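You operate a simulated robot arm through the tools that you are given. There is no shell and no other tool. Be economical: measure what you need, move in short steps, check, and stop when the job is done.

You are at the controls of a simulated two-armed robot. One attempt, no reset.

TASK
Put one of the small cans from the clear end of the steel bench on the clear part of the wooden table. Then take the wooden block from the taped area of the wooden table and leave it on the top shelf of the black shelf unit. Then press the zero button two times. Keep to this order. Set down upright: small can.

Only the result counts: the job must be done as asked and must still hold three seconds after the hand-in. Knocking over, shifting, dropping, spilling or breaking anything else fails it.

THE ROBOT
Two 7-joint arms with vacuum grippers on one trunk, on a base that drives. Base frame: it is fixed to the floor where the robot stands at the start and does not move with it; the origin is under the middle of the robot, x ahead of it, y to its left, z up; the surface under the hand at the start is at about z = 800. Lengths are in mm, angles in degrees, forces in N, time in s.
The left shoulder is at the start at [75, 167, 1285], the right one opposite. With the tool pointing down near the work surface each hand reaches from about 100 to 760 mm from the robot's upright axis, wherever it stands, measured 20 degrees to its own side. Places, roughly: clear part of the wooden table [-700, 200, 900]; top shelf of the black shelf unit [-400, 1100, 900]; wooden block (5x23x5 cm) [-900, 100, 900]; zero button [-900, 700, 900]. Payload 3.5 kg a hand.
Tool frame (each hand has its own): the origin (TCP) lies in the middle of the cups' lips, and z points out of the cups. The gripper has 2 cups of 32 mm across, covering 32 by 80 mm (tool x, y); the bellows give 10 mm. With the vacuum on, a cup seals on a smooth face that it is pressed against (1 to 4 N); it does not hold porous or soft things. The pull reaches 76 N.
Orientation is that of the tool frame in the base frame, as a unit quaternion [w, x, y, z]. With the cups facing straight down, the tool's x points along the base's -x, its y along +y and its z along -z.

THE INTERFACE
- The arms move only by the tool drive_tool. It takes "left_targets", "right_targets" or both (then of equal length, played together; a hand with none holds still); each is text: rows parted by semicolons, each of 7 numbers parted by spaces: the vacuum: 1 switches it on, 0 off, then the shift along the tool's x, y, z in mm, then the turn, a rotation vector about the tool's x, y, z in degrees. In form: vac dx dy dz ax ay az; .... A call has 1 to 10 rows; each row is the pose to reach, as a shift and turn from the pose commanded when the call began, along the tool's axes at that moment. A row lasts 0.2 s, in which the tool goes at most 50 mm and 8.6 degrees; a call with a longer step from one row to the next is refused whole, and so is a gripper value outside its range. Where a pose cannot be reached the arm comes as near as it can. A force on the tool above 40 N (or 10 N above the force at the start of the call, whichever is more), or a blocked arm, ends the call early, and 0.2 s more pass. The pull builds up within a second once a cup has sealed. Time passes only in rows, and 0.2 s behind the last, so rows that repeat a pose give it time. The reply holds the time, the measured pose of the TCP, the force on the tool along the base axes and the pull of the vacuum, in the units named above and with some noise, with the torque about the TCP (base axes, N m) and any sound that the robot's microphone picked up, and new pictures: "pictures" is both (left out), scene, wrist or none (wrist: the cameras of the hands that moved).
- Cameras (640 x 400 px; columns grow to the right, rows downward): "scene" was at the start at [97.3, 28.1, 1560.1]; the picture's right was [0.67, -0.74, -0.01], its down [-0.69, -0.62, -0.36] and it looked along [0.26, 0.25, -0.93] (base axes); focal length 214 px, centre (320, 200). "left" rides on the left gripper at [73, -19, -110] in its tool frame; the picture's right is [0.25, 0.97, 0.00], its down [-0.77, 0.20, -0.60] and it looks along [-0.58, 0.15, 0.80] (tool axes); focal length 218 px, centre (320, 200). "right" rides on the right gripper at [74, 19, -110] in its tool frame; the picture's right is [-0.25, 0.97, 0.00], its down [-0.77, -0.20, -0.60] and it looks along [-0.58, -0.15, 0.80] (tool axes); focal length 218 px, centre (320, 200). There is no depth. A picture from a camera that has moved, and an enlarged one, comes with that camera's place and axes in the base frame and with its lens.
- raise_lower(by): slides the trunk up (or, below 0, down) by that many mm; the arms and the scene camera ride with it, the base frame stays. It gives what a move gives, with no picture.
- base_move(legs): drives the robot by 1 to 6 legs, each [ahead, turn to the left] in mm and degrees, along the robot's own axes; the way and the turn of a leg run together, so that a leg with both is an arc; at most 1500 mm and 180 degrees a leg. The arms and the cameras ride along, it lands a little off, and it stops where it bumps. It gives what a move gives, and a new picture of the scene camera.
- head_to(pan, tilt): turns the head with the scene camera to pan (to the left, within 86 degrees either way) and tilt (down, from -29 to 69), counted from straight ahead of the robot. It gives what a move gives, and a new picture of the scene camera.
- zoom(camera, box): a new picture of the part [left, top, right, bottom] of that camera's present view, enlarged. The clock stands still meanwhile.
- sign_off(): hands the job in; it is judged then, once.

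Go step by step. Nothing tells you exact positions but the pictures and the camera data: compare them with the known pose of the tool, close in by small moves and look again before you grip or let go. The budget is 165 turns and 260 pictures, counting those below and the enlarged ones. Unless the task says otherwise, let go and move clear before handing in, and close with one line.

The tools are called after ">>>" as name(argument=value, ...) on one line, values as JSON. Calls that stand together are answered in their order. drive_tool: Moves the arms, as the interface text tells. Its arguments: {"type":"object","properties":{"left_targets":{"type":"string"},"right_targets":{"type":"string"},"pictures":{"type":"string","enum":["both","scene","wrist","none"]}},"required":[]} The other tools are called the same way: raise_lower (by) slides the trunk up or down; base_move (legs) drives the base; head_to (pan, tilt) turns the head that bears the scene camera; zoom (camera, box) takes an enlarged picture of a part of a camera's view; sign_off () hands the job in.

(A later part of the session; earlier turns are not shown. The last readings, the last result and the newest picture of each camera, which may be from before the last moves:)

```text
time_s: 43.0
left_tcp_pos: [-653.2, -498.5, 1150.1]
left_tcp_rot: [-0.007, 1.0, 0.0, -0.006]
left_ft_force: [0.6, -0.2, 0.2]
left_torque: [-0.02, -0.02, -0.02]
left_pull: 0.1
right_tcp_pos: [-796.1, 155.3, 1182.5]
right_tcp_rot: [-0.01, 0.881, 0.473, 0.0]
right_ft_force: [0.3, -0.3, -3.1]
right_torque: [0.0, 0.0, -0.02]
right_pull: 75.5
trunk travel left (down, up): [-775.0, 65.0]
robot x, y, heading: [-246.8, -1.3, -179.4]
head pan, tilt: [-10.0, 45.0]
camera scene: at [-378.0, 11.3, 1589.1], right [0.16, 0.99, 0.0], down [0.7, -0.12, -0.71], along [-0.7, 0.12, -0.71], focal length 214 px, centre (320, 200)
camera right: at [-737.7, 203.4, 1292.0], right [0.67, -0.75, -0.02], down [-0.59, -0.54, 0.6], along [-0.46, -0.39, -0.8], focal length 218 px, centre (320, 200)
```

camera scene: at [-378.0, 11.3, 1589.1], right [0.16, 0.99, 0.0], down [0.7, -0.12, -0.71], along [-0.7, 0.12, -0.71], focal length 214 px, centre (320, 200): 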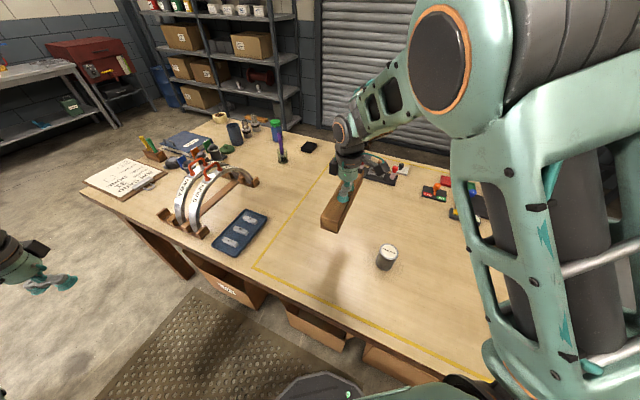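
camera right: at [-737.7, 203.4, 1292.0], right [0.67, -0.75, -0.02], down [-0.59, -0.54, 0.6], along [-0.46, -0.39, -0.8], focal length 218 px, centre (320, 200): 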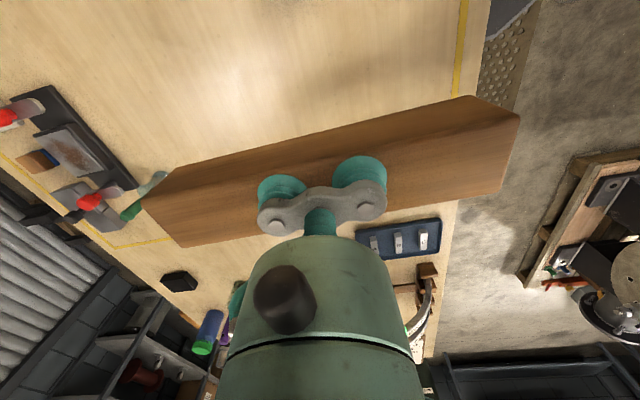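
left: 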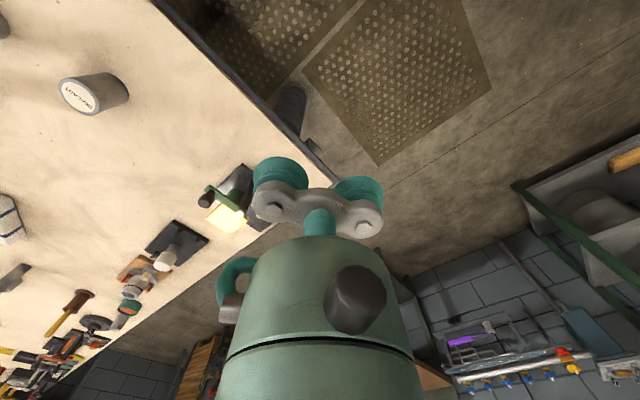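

The block is secure, and the can is standing. Backing off 150 mm, turning right toward the shelf unit, then looking.

>>> base_move(legs=[[-150, 0], [0, -75]])

>>> head_to(pan=15, tilt=35)

```text
time_s: 47.7
left_tcp_pos: [-669.1, 292.6, 1147.8]
left_tcp_rot: [-0.009, 0.782, -0.624, 0.002]
left_ft_force: [0.9, -0.6, -0.6]
left_torque: [0.01, -0.01, 0.01]
left_pull: 0.1
right_tcp_pos: [-62.0, 572.4, 1181.7]
right_tcp_rot: [-0.008, 0.983, -0.183, 0.007]
right_ft_force: [-1.0, 0.3, -2.4]
right_torque: [-0.06, -0.02, 0.01]
right_pull: 75.5
trunk travel left (down, up): [-775.0, 65.0]
robot x, y, heading: [-93.4, -0.8, 103.0]
head pan, tilt: [-10.0, 45.0]
camera scene: at [-144.6, 143.1, 1587.2], right [1.0, 0.05, 0.02], down [0.05, -0.71, -0.7], along [-0.02, 0.7, -0.71], focal length 214 px, centre (320, 200)
```

scene: 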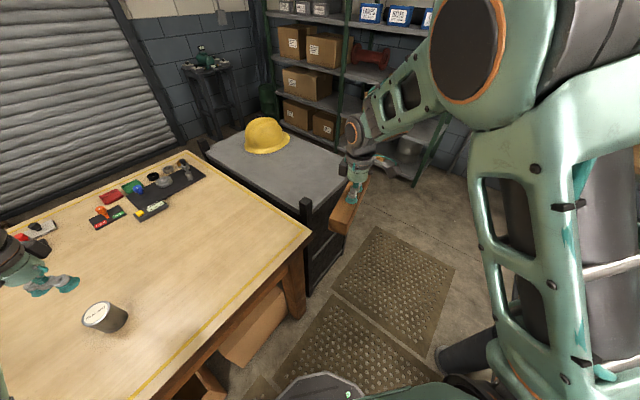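

```text
time_s: 48.6
left_tcp_pos: [-653.4, 285.7, 1152.4]
left_tcp_rot: [-0.008, 0.781, -0.624, -0.005]
left_ft_force: [0.3, 0.2, -1.4]
left_torque: [0.05, 0.03, 0.01]
left_pull: 0.0
right_tcp_pos: [-48.2, 566.6, 1180.1]
right_tcp_rot: [-0.009, 0.983, -0.184, 0.0]
right_ft_force: [0.0, -0.1, -3.1]
right_torque: [-0.04, 0.04, 0.03]
right_pull: 75.3
trunk travel left (down, up): [-775.0, 65.0]
robot x, y, heading: [-93.3, 3.9, 103.2]
head pan, tilt: [15.0, 35.0]
camera scene: at [-182.4, 139.5, 1601.2], right [0.88, 0.47, 0.02], down [0.29, -0.51, -0.81], along [-0.37, 0.72, -0.59], focal length 214 px, centre (320, 200)
```

scene: 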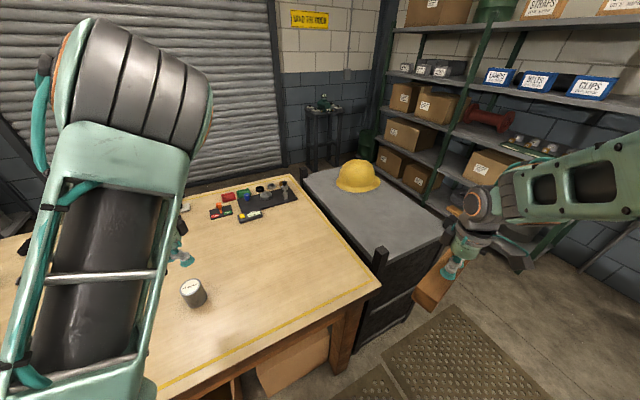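

The shelf unit stands rotated: near edge from about [-198, 751] to [14, 1095], helmet near [-504, 1246], so a free spot is around [-260, 1031]. I'll drive round the table corner to about [80, 520].

>>> base_move(legs=[[0, -31.5], [540, 0]])

>>> head_to(pan=50, tilt=45)

```text
time_s: 53.3
left_tcp_pos: [-256.3, 1049.7, 1158.2]
left_tcp_rot: [0.008, -0.589, 0.808, 0.008]
left_ft_force: [-0.9, 0.0, -1.5]
left_torque: [0.04, -0.07, 0.02]
left_pull: 0.1
right_tcp_pos: [406.8, 981.9, 1180.7]
right_tcp_rot: [-0.012, 0.9, -0.436, -0.002]
right_ft_force: [-1.2, 0.4, -3.5]
right_torque: [-0.07, -0.02, 0.0]
right_pull: 75.3
trunk travel left (down, up): [-775.0, 65.0]
robot x, y, heading: [80.2, 522.7, 76.0]
head pan, tilt: [15.0, 35.0]
camera scene: at [91.3, 659.0, 1603.9], right [1.0, 0.01, 0.0], down [0.01, -0.57, -0.82], along [-0.01, 0.82, -0.57], focal length 214 px, centre (320, 200)
```

scene: 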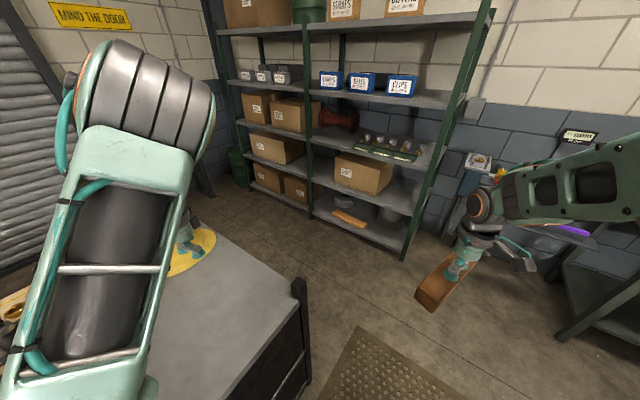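

```text
time_s: 54.3
left_tcp_pos: [-259.7, 1050.6, 1153.1]
left_tcp_rot: [0.007, -0.589, 0.808, 0.006]
left_ft_force: [0.9, -0.3, -0.2]
left_torque: [-0.01, 0.01, 0.02]
left_pull: 0.1
right_tcp_pos: [406.7, 983.4, 1176.4]
right_tcp_rot: [-0.011, 0.9, -0.436, -0.001]
right_ft_force: [-0.3, 0.7, -3.1]
right_torque: [-0.03, 0.05, 0.01]
right_pull: 75.6
trunk travel left (down, up): [-775.0, 65.0]
robot x, y, heading: [81.7, 524.7, 75.7]
head pan, tilt: [50.0, 45.0]
camera scene: at [33.5, 650.1, 1587.8], right [0.81, 0.58, 0.0], down [0.42, -0.58, -0.7], along [-0.41, 0.57, -0.71], focal length 214 px, centre (320, 200)
```

scene: 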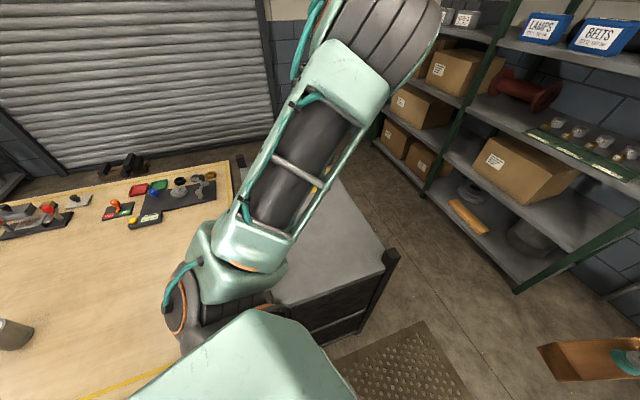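

Turning left to face the shelf; the right hand with the block will end up above the clear half.

>>> base_move(legs=[[0, 54]])

>>> head_to(pan=0, tilt=45)

>>> drive_tool(right_targets="1 0 0 0 0 0 0", pictures="wrist")

```text
time_s: 57.1
left_tcp_pos: [-547.7, 566.3, 1151.4]
left_tcp_rot: [-0.006, 0.889, -0.457, -0.008]
left_ft_force: [-0.3, -0.7, -0.8]
left_torque: [-0.03, 0.01, -0.01]
left_pull: 0.1
right_tcp_pos: [-96.3, 1059.2, 1177.1]
right_tcp_rot: [-0.01, 1.0, 0.014, -0.005]
right_ft_force: [0.2, 0.2, -2.3]
right_torque: [0.0, -0.07, 0.0]
right_pull: 75.5
trunk travel left (down, up): [-775.0, 65.0]
robot x, y, heading: [82.7, 522.7, 128.8]
head pan, tilt: [50.0, 45.0]
camera scene: at [-43.4, 565.4, 1587.8], right [0.02, 1.0, 0.0], down [0.71, -0.01, -0.7], along [-0.7, 0.01, -0.71], focal length 214 px, centre (320, 200)
```

scene: 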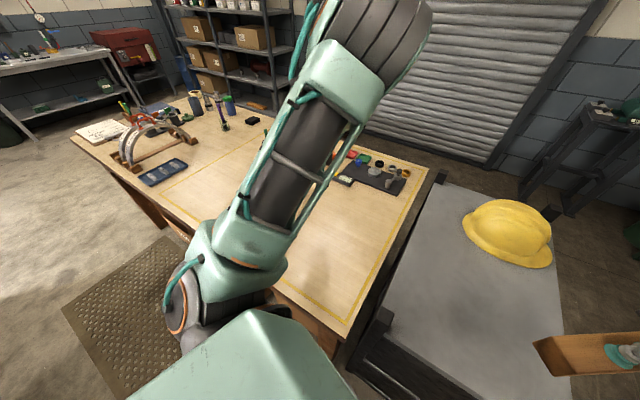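

```text
time_s: 58.2
left_tcp_pos: [-541.9, 566.2, 1152.6]
left_tcp_rot: [-0.004, 0.889, -0.458, -0.012]
left_ft_force: [-0.5, 0.4, -0.9]
left_torque: [0.01, -0.01, -0.02]
left_pull: 0.1
right_tcp_pos: [-90.8, 1058.2, 1174.7]
right_tcp_rot: [-0.01, 1.0, 0.014, -0.008]
right_ft_force: [0.5, 0.1, -3.4]
right_torque: [-0.07, 0.0, 0.01]
right_pull: 75.8
trunk travel left (down, up): [-775.0, 65.0]
robot x, y, heading: [83.8, 524.9, 129.1]
head pan, tilt: [0.0, 45.0]
camera scene: at [-11.0, 628.1, 1588.0], right [0.78, 0.63, 0.0], down [0.45, -0.55, -0.7], along [-0.44, 0.55, -0.71], focal length 214 px, centre (320, 200)
```

scene: 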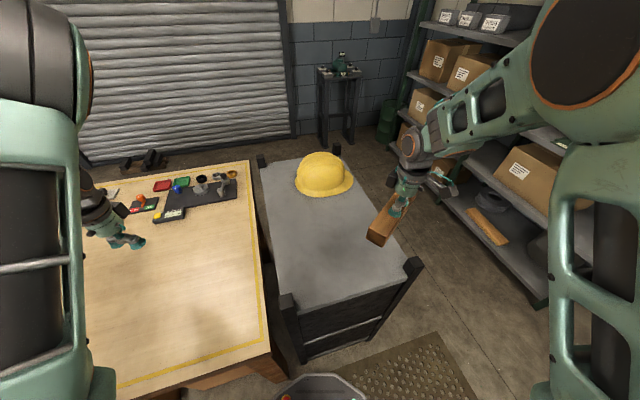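

```text
time_s: 58.6
left_tcp_pos: [-541.0, 566.0, 1153.1]
left_tcp_rot: [-0.004, 0.889, -0.457, -0.011]
left_ft_force: [0.1, -0.3, 0.6]
left_torque: [0.01, 0.03, 0.0]
left_pull: 0.1
right_tcp_pos: [-90.8, 1059.2, 1173.9]
right_tcp_rot: [-0.009, 1.0, 0.014, -0.008]
right_ft_force: [0.3, -0.3, -2.8]
right_torque: [-0.06, -0.06, 0.01]
right_pull: 75.3
trunk travel left (down, up): [-775.0, 65.0]
robot x, y, heading: [80.0, 524.8, 128.7]
head pan, tilt: [0.0, 45.0]
camera right: at [-14.8, 1038.8, 1283.0], right [-0.23, -0.97, -0.02], down [-0.77, 0.17, 0.62], along [-0.6, 0.15, -0.78], focal length 218 px, centre (320, 200)
```

right: 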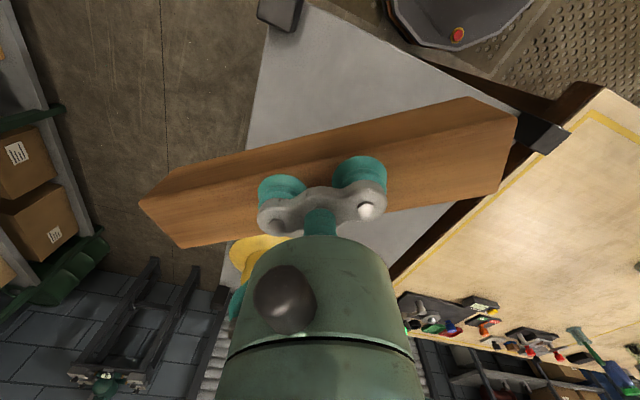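

The shelf top is at about z 887, with near corners [-204, 765] and [-5, 1113]. I'll move the block over [-270, 1034], turned parallel to the short edge, still high.

>>> drive_tool(right_targets="1 -40 4 0 0 0 8; 1 -80 8 0 0 0 16; 1 -125 14 0 0 0 24; 1 -165 18 0 0 0 31; 1 -180 20 30 0 0 31; 1 -180 20 70 0 0 31; 1 -180 20 110 0 0 31;1 -180 20 110 0 0 31", pictures="both")

```text
time_s: 60.5
left_tcp_pos: [-542.7, 564.7, 1153.6]
left_tcp_rot: [-0.005, 0.889, -0.458, -0.011]
left_ft_force: [-1.0, -0.4, -0.1]
left_torque: [0.0, 0.01, 0.0]
left_pull: 0.1
right_tcp_pos: [-274.1, 1037.6, 1066.8]
right_tcp_rot: [-0.008, 0.967, -0.253, -0.01]
right_ft_force: [0.0, 0.1, -3.9]
right_torque: [-0.06, -0.03, -0.02]
right_pull: 75.4
trunk travel left (down, up): [-775.0, 65.0]
robot x, y, heading: [81.8, 521.4, 128.9]
head pan, tilt: [0.0, 45.0]
camera scene: at [-11.6, 628.0, 1588.0], right [0.78, 0.63, 0.0], down [0.45, -0.55, -0.7], along [-0.44, 0.55, -0.71], focal length 214 px, centre (320, 200)
camera right: at [-217.0, 981.5, 1174.5], right [-0.7, -0.72, 0.0], down [-0.56, 0.54, 0.62], along [-0.45, 0.44, -0.78], focal length 218 px, centre (320, 200)
```

scene: 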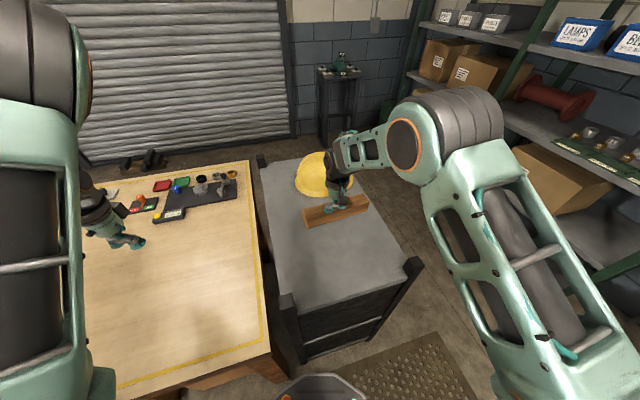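
right: 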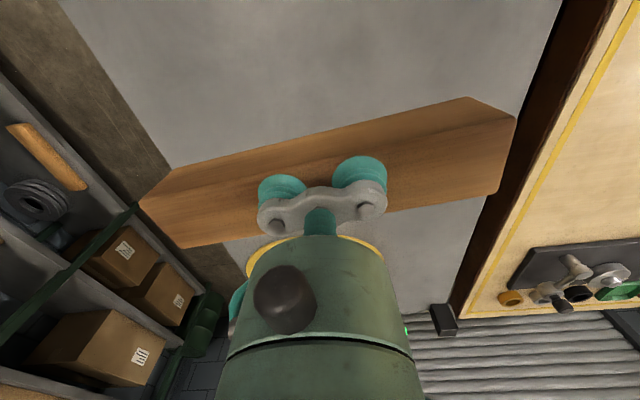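

The block is centred over the shelf's clear half with ~190 mm to the helmet. Lowering.

>>> drive_tool(right_targets="1 0 0 45 0 0 0; 1 0 0 85 0 0 0; 1 0 0 105 0 0 0; 1 0 0 105 0 0 0", pictures="none")

>>> zoom(camera="scene", box=[260, 140, 420, 240])

```text
time_s: 61.5
left_tcp_pos: [-542.7, 565.4, 1153.0]
left_tcp_rot: [-0.005, 0.889, -0.458, -0.012]
left_ft_force: [0.1, 0.2, 0.1]
left_torque: [-0.03, -0.01, 0.01]
left_pull: 0.0
right_tcp_pos: [-273.4, 1037.4, 961.7]
right_tcp_rot: [-0.007, 0.967, -0.253, -0.011]
right_ft_force: [-0.6, 0.7, 4.6]
right_torque: [-0.23, -0.11, 0.05]
right_pull: 75.7
trunk travel left (down, up): [-775.0, 65.0]
robot x, y, heading: [79.8, 523.6, 129.0]
head pan, tilt: [0.0, 45.0]
```

```text
4.00 times, centred on (340, 190) of scene
camera zoom: at [-11.0, 627.4, 1588.2], right [0.78, 0.63, 0.0], down [0.45, -0.55, -0.7], along [-0.44, 0.55, -0.71], focal length 858 px, centre (240, 240)
```

zoom: 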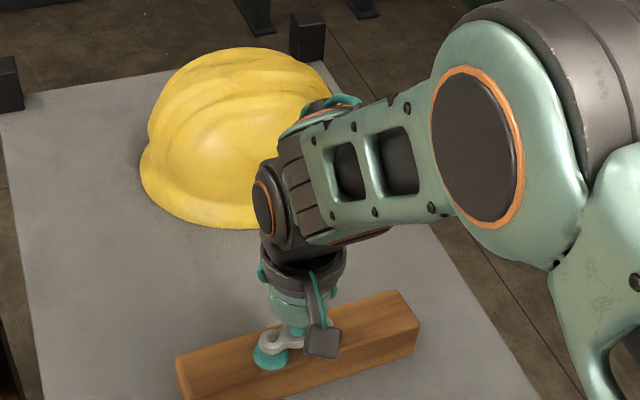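

Contact is already made (force rose by ~8 N). Another 2 mm, then release and lift.

>>> drive_tool(right_targets="1 0 0 2 0 0 0; 0 0 0 2 0 0 0; 0 0 0 1 0 0 0; 0 0 0 0 0 0 0; 0 0 0 0 0 0 0; 0 0 0 -6 0 0 0; 0 0 0 -20 0 0 0; 0 0 0 -60 0 0 0; 0 0 0 -105 0 0 0; 0 0 0 -150 0 0 0", pictures="both")

```text
time_s: 63.6
left_tcp_pos: [-540.6, 563.9, 1151.3]
left_tcp_rot: [-0.004, 0.889, -0.457, -0.012]
left_ft_force: [-0.2, 0.7, 0.2]
left_torque: [0.04, 0.02, -0.03]
left_pull: 0.1
right_tcp_pos: [-272.4, 1031.3, 1117.3]
right_tcp_rot: [-0.007, 0.967, -0.254, -0.011]
right_ft_force: [0.1, -1.8, 0.2]
right_torque: [-0.01, -0.01, -0.01]
right_pull: 0.0
trunk travel left (down, up): [-775.0, 65.0]
robot x, y, heading: [81.8, 527.7, 128.9]
head pan, tilt: [0.0, 45.0]
camera scene: at [-10.7, 626.7, 1588.0], right [0.78, 0.63, 0.0], down [0.45, -0.55, -0.7], along [-0.44, 0.55, -0.71], focal length 214 px, centre (320, 200)
camera right: at [-215.5, 976.9, 1225.0], right [-0.69, -0.72, 0.0], down [-0.56, 0.54, 0.62], along [-0.45, 0.44, -0.78], focal length 218 px, centre (320, 200)
```

scene: 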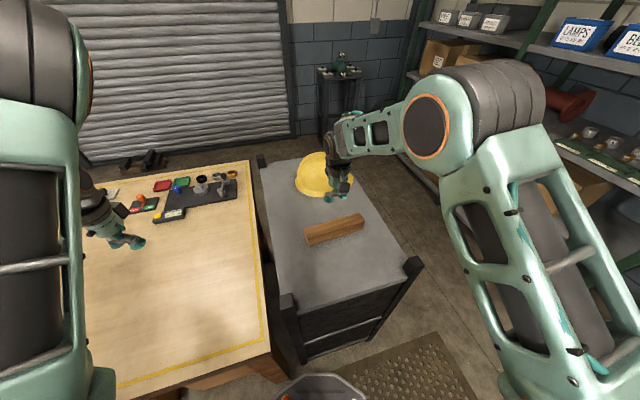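
right: 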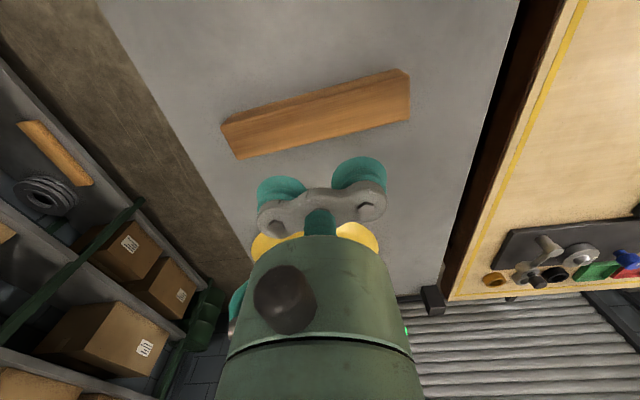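

The block lies on the shelf. Next is the zero button: locating it with zooms.

>>> zoom(camera="scene", box=[90, 160, 250, 260])

>>> zoom(camera="left", box=[0, 0, 640, 400])

```text
4.00 times, centred on (170, 210) of scene
camera zoom: at [-10.7, 626.7, 1588.0], right [0.78, 0.63, 0.0], down [0.45, -0.55, -0.7], along [-0.44, 0.55, -0.71], focal length 858 px, centre (920, 160)
```

zoom: 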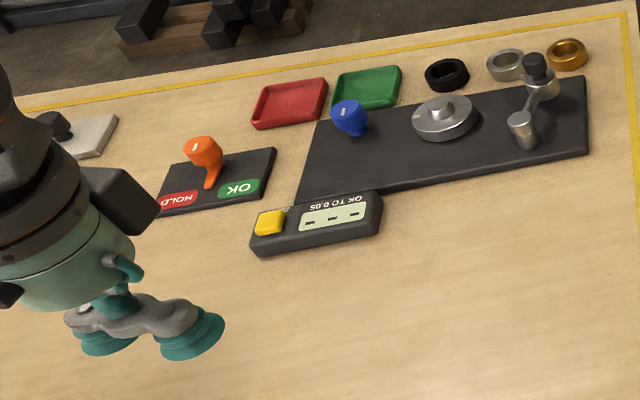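

```text
1.00 times, centred on (320, 200) of left (not enlarged: the box is as wide or as high as the picture)
camera zoom: at [-480.1, 515.7, 1260.7], right [-0.64, -0.77, 0.0], down [-0.6, 0.5, 0.62], along [-0.48, 0.4, -0.78], focal length 218 px, centre (320, 200)
```

zoom: 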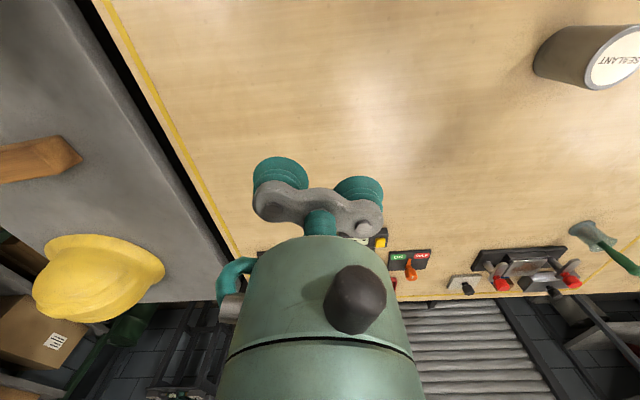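

The button is at about [-868, 655, 930], deep on the table. I'll back the robot along the table's front edge to about [-174, 235] and turn so the left shoulder leads toward the button.

>>> base_move(legs=[[0, -80], [-388, 0]])

```text
time_s: 66.6
left_tcp_pos: [-201.0, 1062.0, 1145.2]
left_tcp_rot: [0.011, -0.541, 0.841, 0.009]
left_ft_force: [-0.2, -0.7, -0.1]
left_torque: [0.06, -0.01, 0.0]
left_pull: 0.1
right_tcp_pos: [338.6, 1061.9, 1111.0]
right_tcp_rot: [-0.012, 0.71, -0.704, -0.007]
right_ft_force: [-0.8, 0.3, -0.7]
right_torque: [0.02, -0.05, 0.02]
right_pull: 0.1
trunk travel left (down, up): [-775.0, 65.0]
robot x, y, heading: [76.6, 505.1, 71.1]
head pan, tilt: [0.0, 45.0]
stopped in leg 1: the robot was blocked; the commanded pose is now the measured one
camera scene: at [87.0, 664.3, 1586.5], right [0.94, -0.33, 0.03], down [-0.22, -0.68, -0.7], along [0.25, 0.65, -0.72], focal length 214 px, centre (320, 200)
```

scene: 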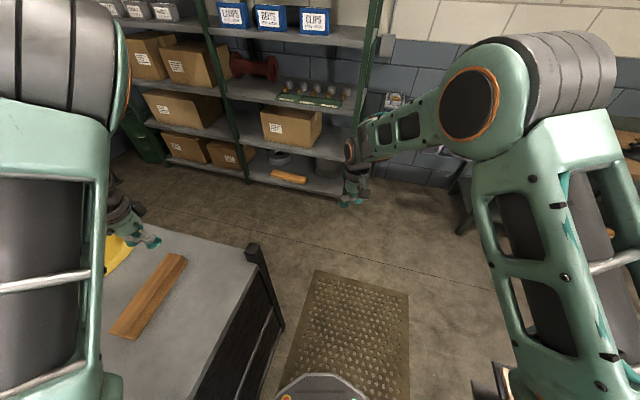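

The turn was blocked at heading 71°. I'll look around to find what touches.

>>> head_to(pan=80, tilt=65)

>>> head_to(pan=-75, tilt=60)

```text
time_s: 68.1
left_tcp_pos: [-172.9, 1035.1, 1163.9]
left_tcp_rot: [0.007, -0.54, 0.841, 0.026]
left_ft_force: [-0.3, 1.5, 0.4]
left_torque: [-0.01, 0.0, 0.03]
left_pull: 0.0
right_tcp_pos: [365.3, 1036.1, 1118.0]
right_tcp_rot: [-0.013, 0.709, -0.705, -0.025]
right_ft_force: [-0.1, 0.1, 0.4]
right_torque: [-0.06, 0.03, 0.01]
right_pull: 0.1
trunk travel left (down, up): [-775.0, 65.0]
robot x, y, heading: [73.2, 502.0, 70.8]
head pan, tilt: [80.0, 65.0]
camera scene: at [37.9, 588.3, 1563.7], right [0.49, 0.87, 0.0], down [0.79, -0.45, -0.42], along [-0.37, 0.2, -0.91], focal length 214 px, centre (320, 200)
```

scene: 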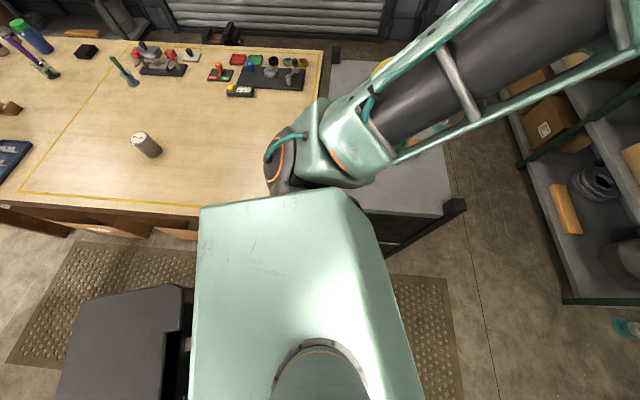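

```text
time_s: 70.5
left_tcp_pos: [-183.8, 1044.3, 1156.3]
left_tcp_rot: [0.008, -0.541, 0.841, 0.02]
left_ft_force: [0.6, -0.3, 0.8]
left_torque: [0.03, -0.01, 0.04]
left_pull: 0.1
right_tcp_pos: [354.4, 1045.6, 1115.3]
right_tcp_rot: [-0.012, 0.71, -0.704, -0.019]
right_ft_force: [-0.3, 0.1, 0.4]
right_torque: [-0.02, 0.04, -0.01]
right_pull: 0.1
trunk travel left (down, up): [-775.0, 65.0]
robot x, y, heading: [76.0, 503.2, 70.9]
head pan, tilt: [-75.0, 60.0]
camera scene: at [135.4, 576.4, 1569.6], right [-0.07, -1.0, 0.02], down [-0.86, 0.05, -0.51], along [0.51, -0.05, -0.86], focal length 214 px, centre (320, 200)
```

scene: 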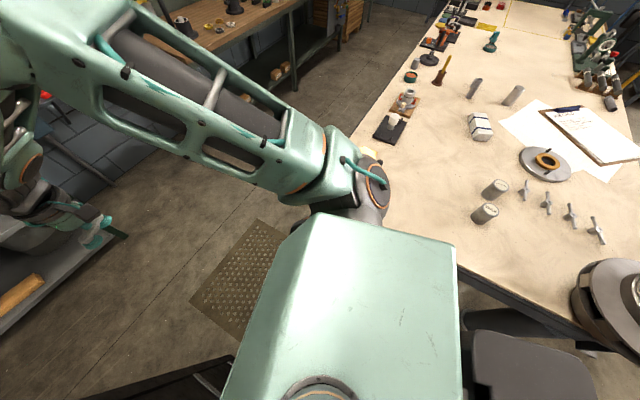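

Nothing obvious touches in view and forces are nil; the robot has a slight tilt. I'll turn back left a few degrees to free it, then reverse along the route I came.

>>> base_move(legs=[[0, 8]])

>>> head_to(pan=-40, tilt=69)

```text
time_s: 71.5
left_tcp_pos: [-258.0, 1003.4, 1157.5]
left_tcp_rot: [0.007, -0.599, 0.8, 0.02]
left_ft_force: [0.6, 0.1, 0.9]
left_torque: [0.02, -0.02, -0.02]
left_pull: 0.1
right_tcp_pos: [274.9, 1081.7, 1114.2]
right_tcp_rot: [-0.012, 0.758, -0.652, -0.018]
right_ft_force: [0.3, -0.3, -0.3]
right_torque: [0.03, -0.01, 0.01]
right_pull: 0.0
trunk travel left (down, up): [-775.0, 65.0]
robot x, y, heading: [77.2, 504.8, 79.1]
head pan, tilt: [-75.0, 60.0]
camera scene: at [134.6, 576.9, 1569.6], right [0.07, -1.0, 0.01], down [-0.86, -0.07, -0.51], along [0.51, 0.03, -0.86], focal length 214 px, centre (320, 200)
```

scene: 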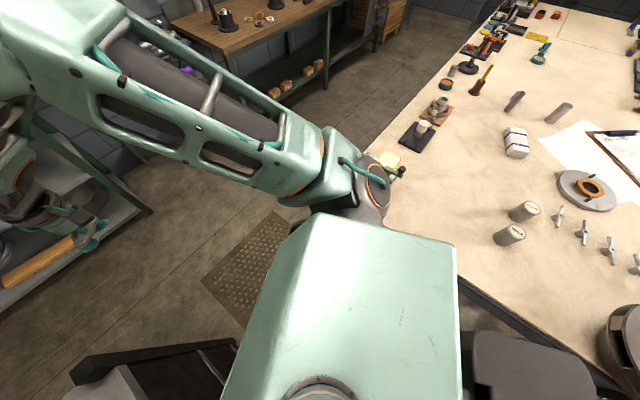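

```text
time_s: 72.5
left_tcp_pos: [-244.5, 991.5, 1162.6]
left_tcp_rot: [0.005, -0.598, 0.801, 0.029]
left_ft_force: [0.3, 0.0, 0.2]
left_torque: [0.01, 0.01, 0.03]
left_pull: 0.1
right_tcp_pos: [287.9, 1070.2, 1114.5]
right_tcp_rot: [-0.011, 0.758, -0.652, -0.027]
right_ft_force: [0.0, 0.1, 0.7]
right_torque: [-0.04, 0.01, -0.06]
right_pull: 0.1
trunk travel left (down, up): [-775.0, 65.0]
robot x, y, heading: [76.1, 504.4, 79.3]
head pan, tilt: [-40.0, 68.8]
camera scene: at [114.8, 603.6, 1559.8], right [0.63, -0.78, 0.01], down [-0.72, -0.59, -0.36], along [0.29, 0.22, -0.93], focal length 214 px, centre (320, 200)
```

scene: 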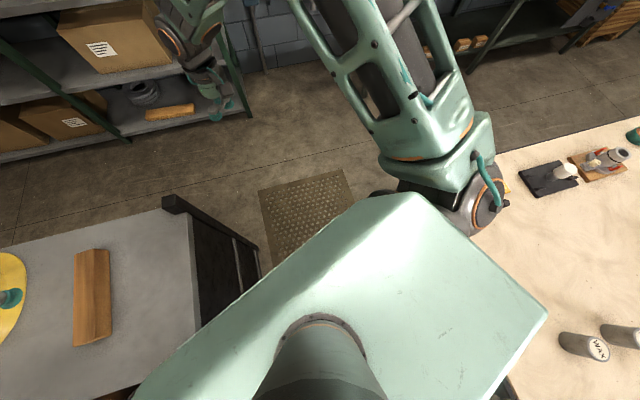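

It turned freely. Now reversing along the corridor.

>>> base_move(legs=[[-290, 0]])

```text
time_s: 74.5
left_tcp_pos: [-305.1, 704.5, 1163.7]
left_tcp_rot: [0.008, -0.6, 0.799, 0.028]
left_ft_force: [0.3, 0.1, 0.0]
left_torque: [0.05, 0.01, 0.01]
left_pull: 0.1
right_tcp_pos: [229.5, 783.3, 1118.3]
right_tcp_rot: [-0.015, 0.758, -0.652, -0.027]
right_ft_force: [-0.3, -0.4, -0.1]
right_torque: [0.03, -0.02, 0.03]
right_pull: 0.1
trunk travel left (down, up): [-775.0, 65.0]
robot x, y, heading: [22.0, 219.4, 79.2]
head pan, tilt: [-40.0, 68.8]
camera scene: at [65.8, 301.7, 1560.8], right [0.63, -0.78, 0.0], down [-0.72, -0.59, -0.37], along [0.29, 0.23, -0.93], focal length 214 px, centre (320, 200)
```

scene: 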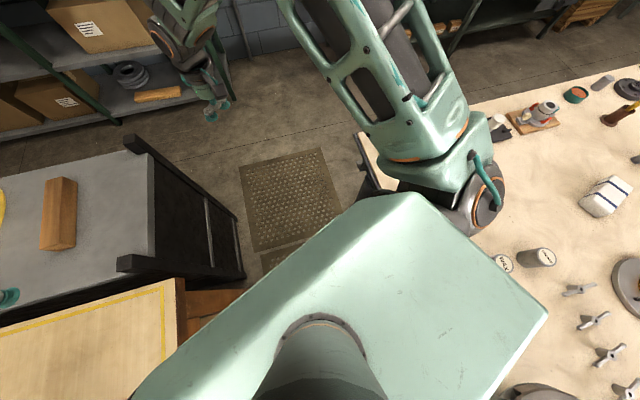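

Reversed fine. Now to the table edge: turn left, ahead 195, turn back right to heading 100.

>>> base_move(legs=[[0, 96], [197, 0], [0, -75]])

>>> head_to(pan=50, tilt=50)

```text
time_s: 80.6
left_tcp_pos: [-562.9, -195.1, 1142.1]
left_tcp_rot: [-0.006, 0.996, -0.076, -0.044]
left_ft_force: [-0.5, -1.4, 0.1]
left_torque: [0.02, -0.09, 0.04]
left_pull: 0.0
right_tcp_pos: [-708.6, 324.0, 1126.2]
right_tcp_rot: [-0.02, 0.989, 0.137, -0.043]
right_ft_force: [-1.3, -0.9, -0.8]
right_torque: [0.05, -0.1, -0.01]
right_pull: 0.0
trunk travel left (down, up): [-775.0, 65.0]
robot x, y, heading: [-169.6, 235.1, 176.1]
head pan, tilt: [-40.0, 68.8]
stopped in leg 3: the robot was blocked; the commanded pose is now the measured one
camera scene: at [-265.6, 253.4, 1560.8], right [0.7, 0.72, 0.01], down [0.67, -0.64, -0.37], along [-0.25, 0.27, -0.93], focal length 214 px, centre (320, 200)
```

scene: 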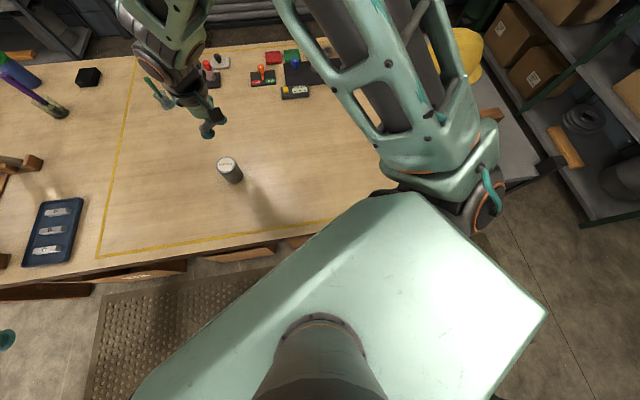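

```text
time_s: 82.3
left_tcp_pos: [-569.1, -161.0, 1153.8]
left_tcp_rot: [0.01, 0.996, -0.079, -0.041]
left_ft_force: [-0.9, 0.3, 0.5]
left_torque: [0.04, -0.02, -0.04]
left_pull: 0.0
right_tcp_pos: [-712.6, 359.9, 1119.9]
right_tcp_rot: [-0.004, 0.99, 0.135, -0.043]
right_ft_force: [0.0, 0.5, 0.5]
right_torque: [-0.06, 0.02, -0.01]
right_pull: 0.1
trunk travel left (down, up): [-775.0, 65.0]
robot x, y, heading: [-164.2, 233.5, 175.5]
head pan, tilt: [50.0, 50.0]
camera scene: at [-291.0, 219.7, 1581.6], right [-0.72, 0.7, -0.03], down [0.54, 0.53, -0.65], along [-0.44, -0.48, -0.76], focal length 214 px, centre (320, 200)
```

scene: 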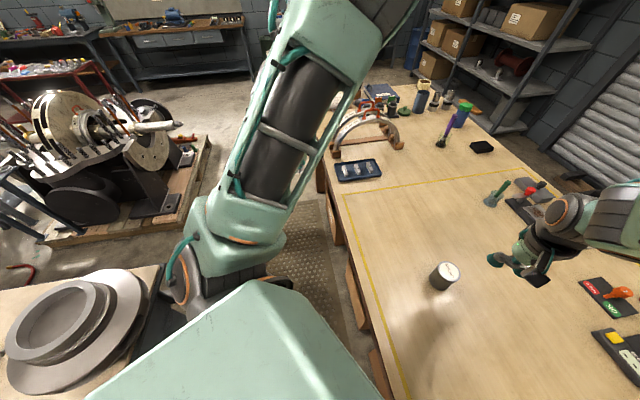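

The turn right was blocked again. Before any further motion I'll look at both sides for contact.

>>> head_to(pan=-20, tilt=69)

>>> head_to(pan=86, tilt=60)

>>> head_to(pan=-86, tilt=60)

```text
time_s: 83.7
left_tcp_pos: [-568.3, -164.4, 1154.0]
left_tcp_rot: [0.008, 0.996, -0.079, -0.041]
left_ft_force: [0.6, -0.8, 0.0]
left_torque: [0.02, 0.0, 0.0]
left_pull: 0.0
right_tcp_pos: [-712.0, 357.1, 1120.8]
right_tcp_rot: [-0.005, 0.99, 0.135, -0.043]
right_ft_force: [0.6, 0.0, 0.2]
right_torque: [-0.01, 0.03, 0.02]
right_pull: 0.0
trunk travel left (down, up): [-775.0, 65.0]
robot x, y, heading: [-164.9, 231.7, 175.7]
head pan, tilt: [-20.0, 68.8]
camera scene: at [-289.2, 296.6, 1557.7], right [0.41, 0.91, -0.02], down [0.85, -0.39, -0.34], along [-0.32, 0.13, -0.94], focal length 214 px, centre (320, 200)
```

scene: 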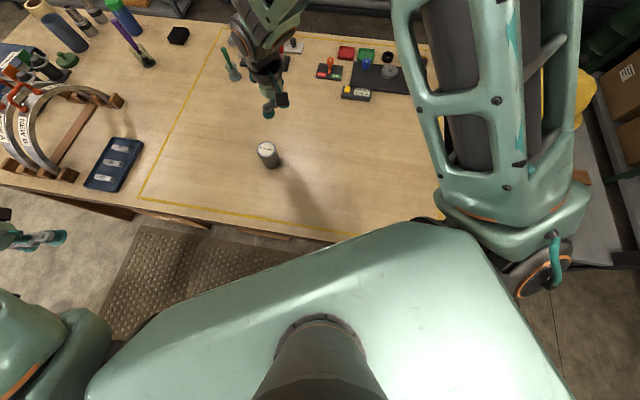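

```text
time_s: 85.5
left_tcp_pos: [-557.9, -180.1, 1149.1]
left_tcp_rot: [0.0, 0.996, -0.078, -0.046]
left_ft_force: [-0.8, 0.7, -0.6]
left_torque: [-0.02, 0.01, -0.02]
left_pull: 0.0
right_tcp_pos: [-703.2, 339.1, 1127.0]
right_tcp_rot: [-0.013, 0.989, 0.136, -0.047]
right_ft_force: [-0.2, -0.9, 0.5]
right_torque: [0.01, -0.02, 0.02]
right_pull: 0.1
trunk travel left (down, up): [-775.0, 65.0]
robot x, y, heading: [-167.2, 234.5, 175.8]
head pan, tilt: [85.9, 60.0]
camera scene: at [-237.1, 188.6, 1569.8], right [-0.99, 0.14, -0.01], down [0.13, 0.85, -0.51], along [-0.07, -0.51, -0.86], focal length 214 px, centre (320, 200)
```

scene: 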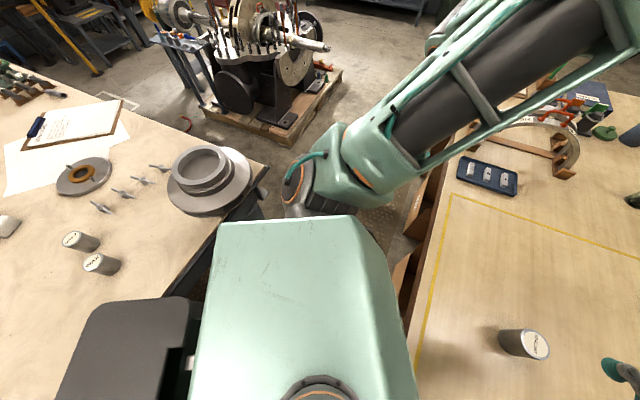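

```text
time_s: 88.1
left_tcp_pos: [-562.1, -175.2, 1150.8]
left_tcp_rot: [0.003, 0.996, -0.078, -0.044]
left_ft_force: [-0.1, -0.4, 1.0]
left_torque: [0.01, 0.02, 0.01]
left_pull: 0.0
right_tcp_pos: [-704.4, 345.0, 1125.5]
right_tcp_rot: [-0.013, 0.99, 0.136, -0.045]
right_ft_force: [0.0, 1.0, 0.5]
right_torque: [0.02, -0.01, 0.01]
right_pull: 0.1
trunk travel left (down, up): [-775.0, 65.0]
robot x, y, heading: [-165.9, 233.7, 175.7]
head pan, tilt: [-85.9, 60.0]
camera scene: at [-234.3, 333.9, 1567.2], right [1.0, 0.0, 0.01], down [0.0, -0.88, -0.48], along [0.01, 0.48, -0.88], focal length 214 px, centre (320, 200)
```

scene: 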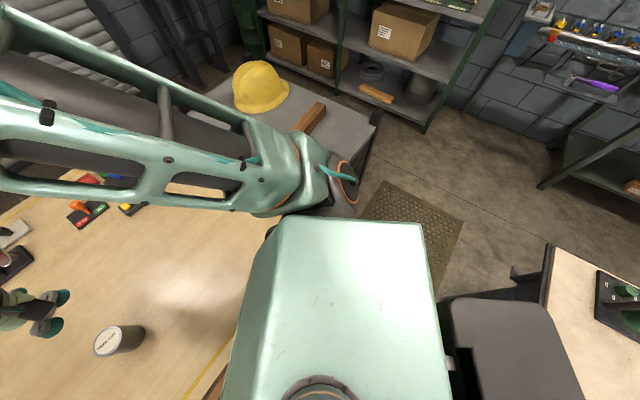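

The rear pack overhangs the bench area, so I'd rather not turn further. From here the right arm nearly reaches the button, so I'll use the right hand instead and move it over the display at safe height.

>>> drive_tool(right_targets="0 -9 -45 0 0 0 0; 0 -18 -90 0 0 0 0; 0 -28 -135 0 0 0 0; 0 -38 -180 10 0 0 0; 0 -47 -225 30 0 0 0; 0 -57 -268 50 0 0 0; 0 -66 -300 70 0 0 0; 0 -66 -315 95 0 0 0; 0 -66 -315 95 0 0 0", pictures="wrist")

>>> head_to(pan=-30, tilt=45)

```text
time_s: 90.1
left_tcp_pos: [-561.8, -175.2, 1149.8]
left_tcp_rot: [0.004, 0.996, -0.079, -0.043]
left_ft_force: [-0.3, -0.4, 0.7]
left_torque: [0.02, 0.01, 0.04]
left_pull: 0.0
right_tcp_pos: [-865.6, 633.2, 1049.1]
right_tcp_rot: [-0.013, 0.99, 0.135, -0.045]
right_ft_force: [0.1, 0.6, 0.5]
right_torque: [0.0, 0.02, -0.02]
right_pull: 0.1
trunk travel left (down, up): [-775.0, 65.0]
robot x, y, heading: [-167.6, 231.4, 175.9]
head pan, tilt: [-85.9, 60.0]
camera right: at [-781.0, 631.8, 1151.9], right [0.02, -1.0, -0.02], down [-0.74, -0.02, 0.68], along [-0.68, 0.0, -0.74], focal length 218 px, centre (320, 200)
```

right: 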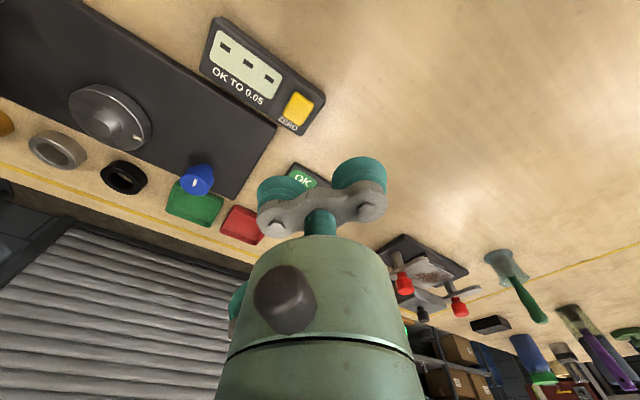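

```text
time_s: 91.4
left_tcp_pos: [-561.9, -174.9, 1151.2]
left_tcp_rot: [0.005, 0.996, -0.078, -0.044]
left_ft_force: [-0.2, -0.8, -0.9]
left_torque: [0.01, 0.02, 0.0]
left_pull: 0.1
right_tcp_pos: [-867.3, 632.1, 1049.5]
right_tcp_rot: [-0.014, 0.99, 0.136, -0.045]
right_ft_force: [0.7, -0.5, -0.4]
right_torque: [0.0, 0.0, 0.01]
right_pull: 0.2
trunk travel left (down, up): [-775.0, 65.0]
robot x, y, heading: [-168.1, 230.5, 175.7]
head pan, tilt: [-30.0, 45.0]
camera scene: at [-302.4, 314.7, 1586.3], right [0.56, 0.83, -0.01], down [0.59, -0.41, -0.69], along [-0.58, 0.38, -0.72], focal length 214 px, centre (320, 200)
```

scene: 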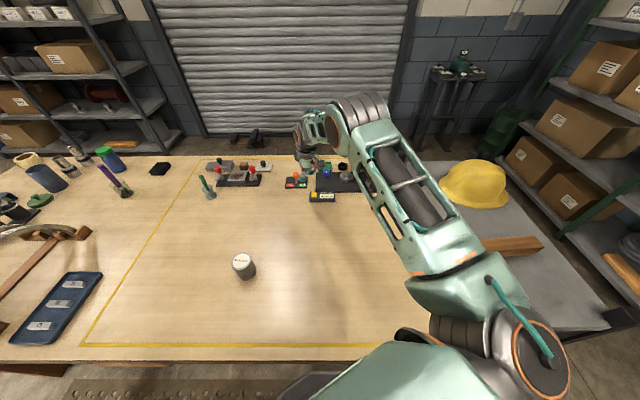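

The key is labelled ZERO, at about [-861, 654]. Shifting so the far cup sits above it and descending to ~35 mm above.

>>> drive_tool(right_targets="0 10 4 25 0 0 0; 0 18 7 50 0 0 0; 0 18 7 72 0 0 0; 0 18 7 72 0 0 0", pictures="wrist")

>>> zoom(camera="right", box=[200, 80, 400, 220])

>>> zoom(camera="scene", box=[270, 150, 370, 220])

```text
time_s: 92.4
left_tcp_pos: [-560.1, -175.7, 1148.9]
left_tcp_rot: [0.004, 0.996, -0.077, -0.043]
left_ft_force: [0.1, 0.2, -0.4]
left_torque: [-0.02, -0.02, 0.02]
left_pull: 0.1
right_tcp_pos: [-849.8, 629.7, 974.7]
right_tcp_rot: [-0.012, 0.99, 0.135, -0.045]
right_ft_force: [-0.7, -0.4, 1.1]
right_torque: [-0.04, 0.04, 0.02]
right_pull: 0.1
trunk travel left (down, up): [-775.0, 65.0]
robot x, y, heading: [-162.2, 232.5, 175.7]
head pan, tilt: [-30.0, 45.0]
camera right: at [-764.4, 628.3, 1078.3], right [0.02, -1.0, -0.01], down [-0.74, -0.02, 0.68], along [-0.68, 0.0, -0.74], focal length 218 px, centre (320, 200)
```

right: 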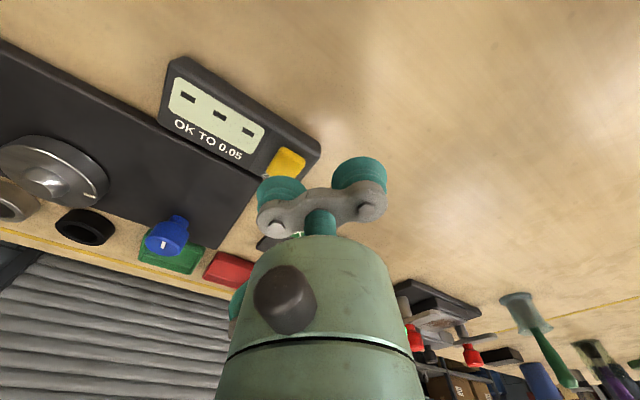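

```text
2.86 times, centred on (300, 150) of right
camera zoom: at [-764.4, 628.3, 1078.3], right [0.02, -1.0, -0.01], down [-0.74, -0.02, 0.68], along [-0.68, 0.0, -0.74], focal length 624 px, centre (377, 343)
```

zoom: 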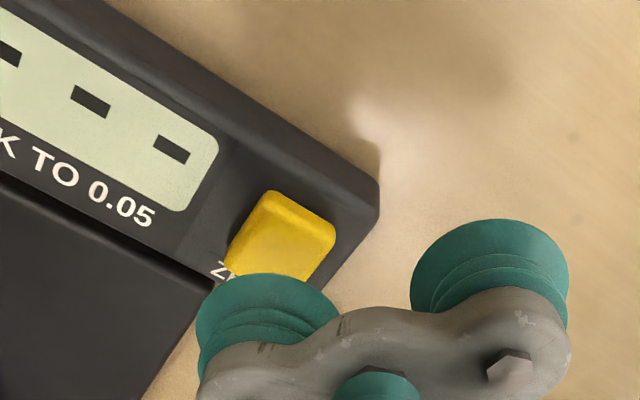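

```text
5.71 times, centred on (320, 185) of scene
camera zoom: at [-302.1, 314.6, 1586.3], right [0.56, 0.83, -0.01], down [0.59, -0.41, -0.69], along [-0.58, 0.38, -0.72], focal length 1226 px, centre (320, 286)
```

zoom: 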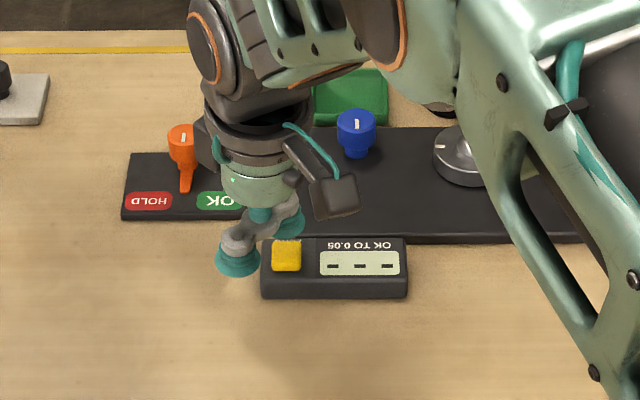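

The far cup is over the key within ~3 mm. Descending slowly toward contact.

>>> drive_tool(right_targets="0 1 -1 10 0 0 0; 0 1 -1 18 0 0 0; 0 1 -1 23 0 0 0; 0 1 -1 23 0 0 0", pictures="none")

>>> zoom(camera="right", box=[200, 80, 400, 220])

>>> zoom(camera="scene", box=[290, 165, 350, 207])

```text
time_s: 93.4
left_tcp_pos: [-561.4, -174.7, 1151.2]
left_tcp_rot: [0.004, 0.996, -0.078, -0.044]
left_ft_force: [-0.5, 0.2, 0.6]
left_torque: [0.0, 0.01, 0.01]
left_pull: 0.0
right_tcp_pos: [-851.9, 633.5, 948.9]
right_tcp_rot: [-0.013, 0.99, 0.135, -0.045]
right_ft_force: [-0.1, -0.1, 0.4]
right_torque: [-0.04, 0.0, -0.01]
right_pull: 0.0
trunk travel left (down, up): [-775.0, 65.0]
robot x, y, heading: [-167.5, 232.4, 175.7]
head pan, tilt: [-30.0, 45.0]
```

```text
2.86 times, centred on (300, 150) of right
camera zoom: at [-766.5, 632.4, 1053.6], right [0.02, -1.0, -0.01], down [-0.74, -0.02, 0.68], along [-0.68, 0.0, -0.74], focal length 624 px, centre (377, 343)
```

zoom: 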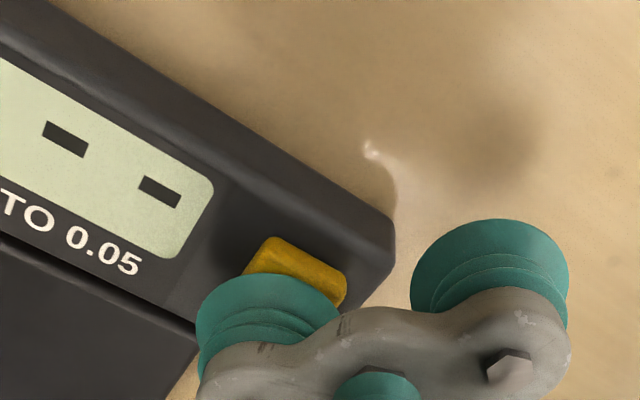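

```text
9.52 times, centred on (320, 186) of scene
camera zoom: at [-302.6, 314.7, 1586.3], right [0.56, 0.83, -0.01], down [0.59, -0.41, -0.69], along [-0.58, 0.38, -0.72], focal length 2043 px, centre (320, 333)
```

zoom: 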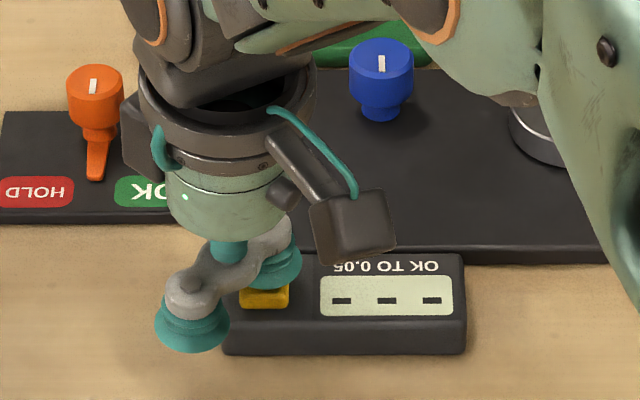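

The key lies about 6 mm in +x and 6 mm in −y from the cup centre. Correcting and touching down gently.

>>> drive_tool(right_targets="0 4 7 0 0 0 0; 0 4 7 3 0 0 0; 0 4 7 6 0 0 0; 0 4 7 6 0 0 0", pictures="none")

>>> zoom(camera="right", box=[200, 80, 400, 220])

>>> zoom(camera="scene", box=[290, 165, 350, 207])

```text
time_s: 94.4
left_tcp_pos: [-561.4, -175.9, 1150.0]
left_tcp_rot: [0.003, 0.996, -0.079, -0.044]
left_ft_force: [0.0, -0.4, 0.2]
left_torque: [0.0, 0.03, 0.01]
left_pull: 0.0
right_tcp_pos: [-846.8, 627.9, 944.2]
right_tcp_rot: [-0.013, 0.99, 0.135, -0.045]
right_ft_force: [-0.5, -1.0, -0.1]
right_torque: [0.0, -0.03, 0.01]
right_pull: 0.1
trunk travel left (down, up): [-775.0, 65.0]
robot x, y, heading: [-167.3, 232.7, 175.8]
head pan, tilt: [-30.0, 45.0]
```

```text
2.86 times, centred on (300, 150) of right
camera zoom: at [-760.2, 626.5, 1047.0], right [0.02, -1.0, -0.01], down [-0.74, -0.02, 0.68], along [-0.68, 0.0, -0.74], focal length 624 px, centre (377, 343)
```

zoom: 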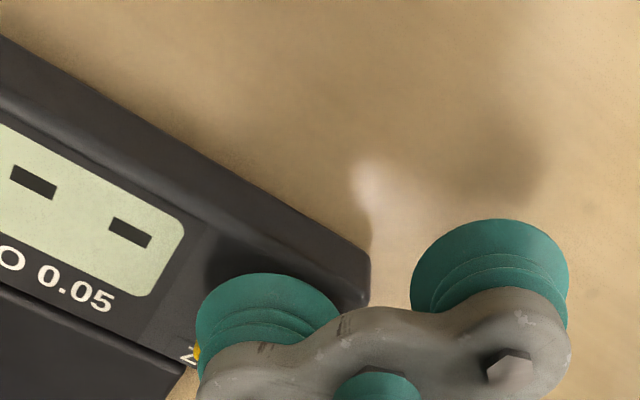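

```text
9.52 times, centred on (320, 186) of scene
camera zoom: at [-302.2, 314.3, 1586.3], right [0.56, 0.83, -0.01], down [0.59, -0.41, -0.69], along [-0.58, 0.38, -0.72], focal length 2043 px, centre (320, 333)
```

zoom: 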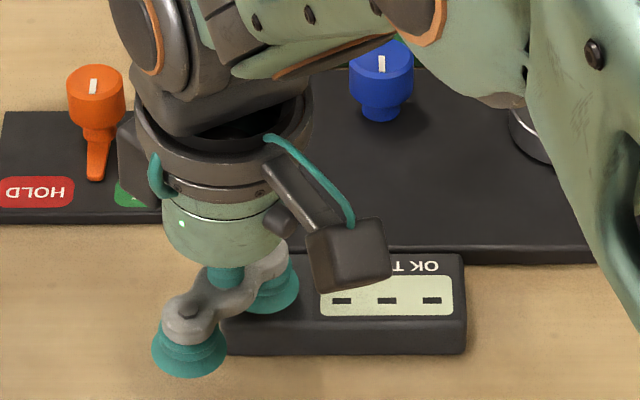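

The cup now covers the key. Pressing down in 2 mm steps.

>>> drive_tool(right_targets="0 0 0 2 0 0 0; 0 0 0 4 0 0 0; 0 0 0 6 0 0 0; 0 0 0 6 0 0 0", pictures="none")

```text
time_s: 95.4
left_tcp_pos: [-561.9, -175.8, 1150.5]
left_tcp_rot: [0.004, 0.996, -0.078, -0.043]
left_ft_force: [1.1, 0.2, 1.0]
left_torque: [0.0, 0.03, -0.03]
left_pull: 0.0
right_tcp_pos: [-848.3, 627.9, 939.1]
right_tcp_rot: [-0.014, 0.99, 0.135, -0.044]
right_ft_force: [0.2, -0.4, -0.5]
right_torque: [-0.01, -0.02, -0.04]
right_pull: 0.1
trunk travel left (down, up): [-775.0, 65.0]
robot x, y, heading: [-168.0, 232.4, 175.8]
head pan, tilt: [-30.0, 45.0]
```

>>> drive_tool(right_targets="0 0 0 2 0 0 0; 0 0 0 3 0 0 0; 0 0 0 4 0 0 0; 0 0 0 4 0 0 0", pictures="none")

```text
time_s: 96.4
left_tcp_pos: [-560.9, -175.9, 1150.9]
left_tcp_rot: [0.003, 0.996, -0.079, -0.044]
left_ft_force: [0.7, 0.1, 0.0]
left_torque: [0.0, 0.01, -0.02]
left_pull: 0.1
right_tcp_pos: [-848.4, 627.5, 935.2]
right_tcp_rot: [-0.013, 0.99, 0.136, -0.045]
right_ft_force: [1.0, -1.8, 0.1]
right_torque: [0.04, 0.01, -0.07]
right_pull: 0.0
trunk travel left (down, up): [-775.0, 65.0]
robot x, y, heading: [-166.1, 232.9, 175.8]
head pan, tilt: [-30.0, 45.0]
```

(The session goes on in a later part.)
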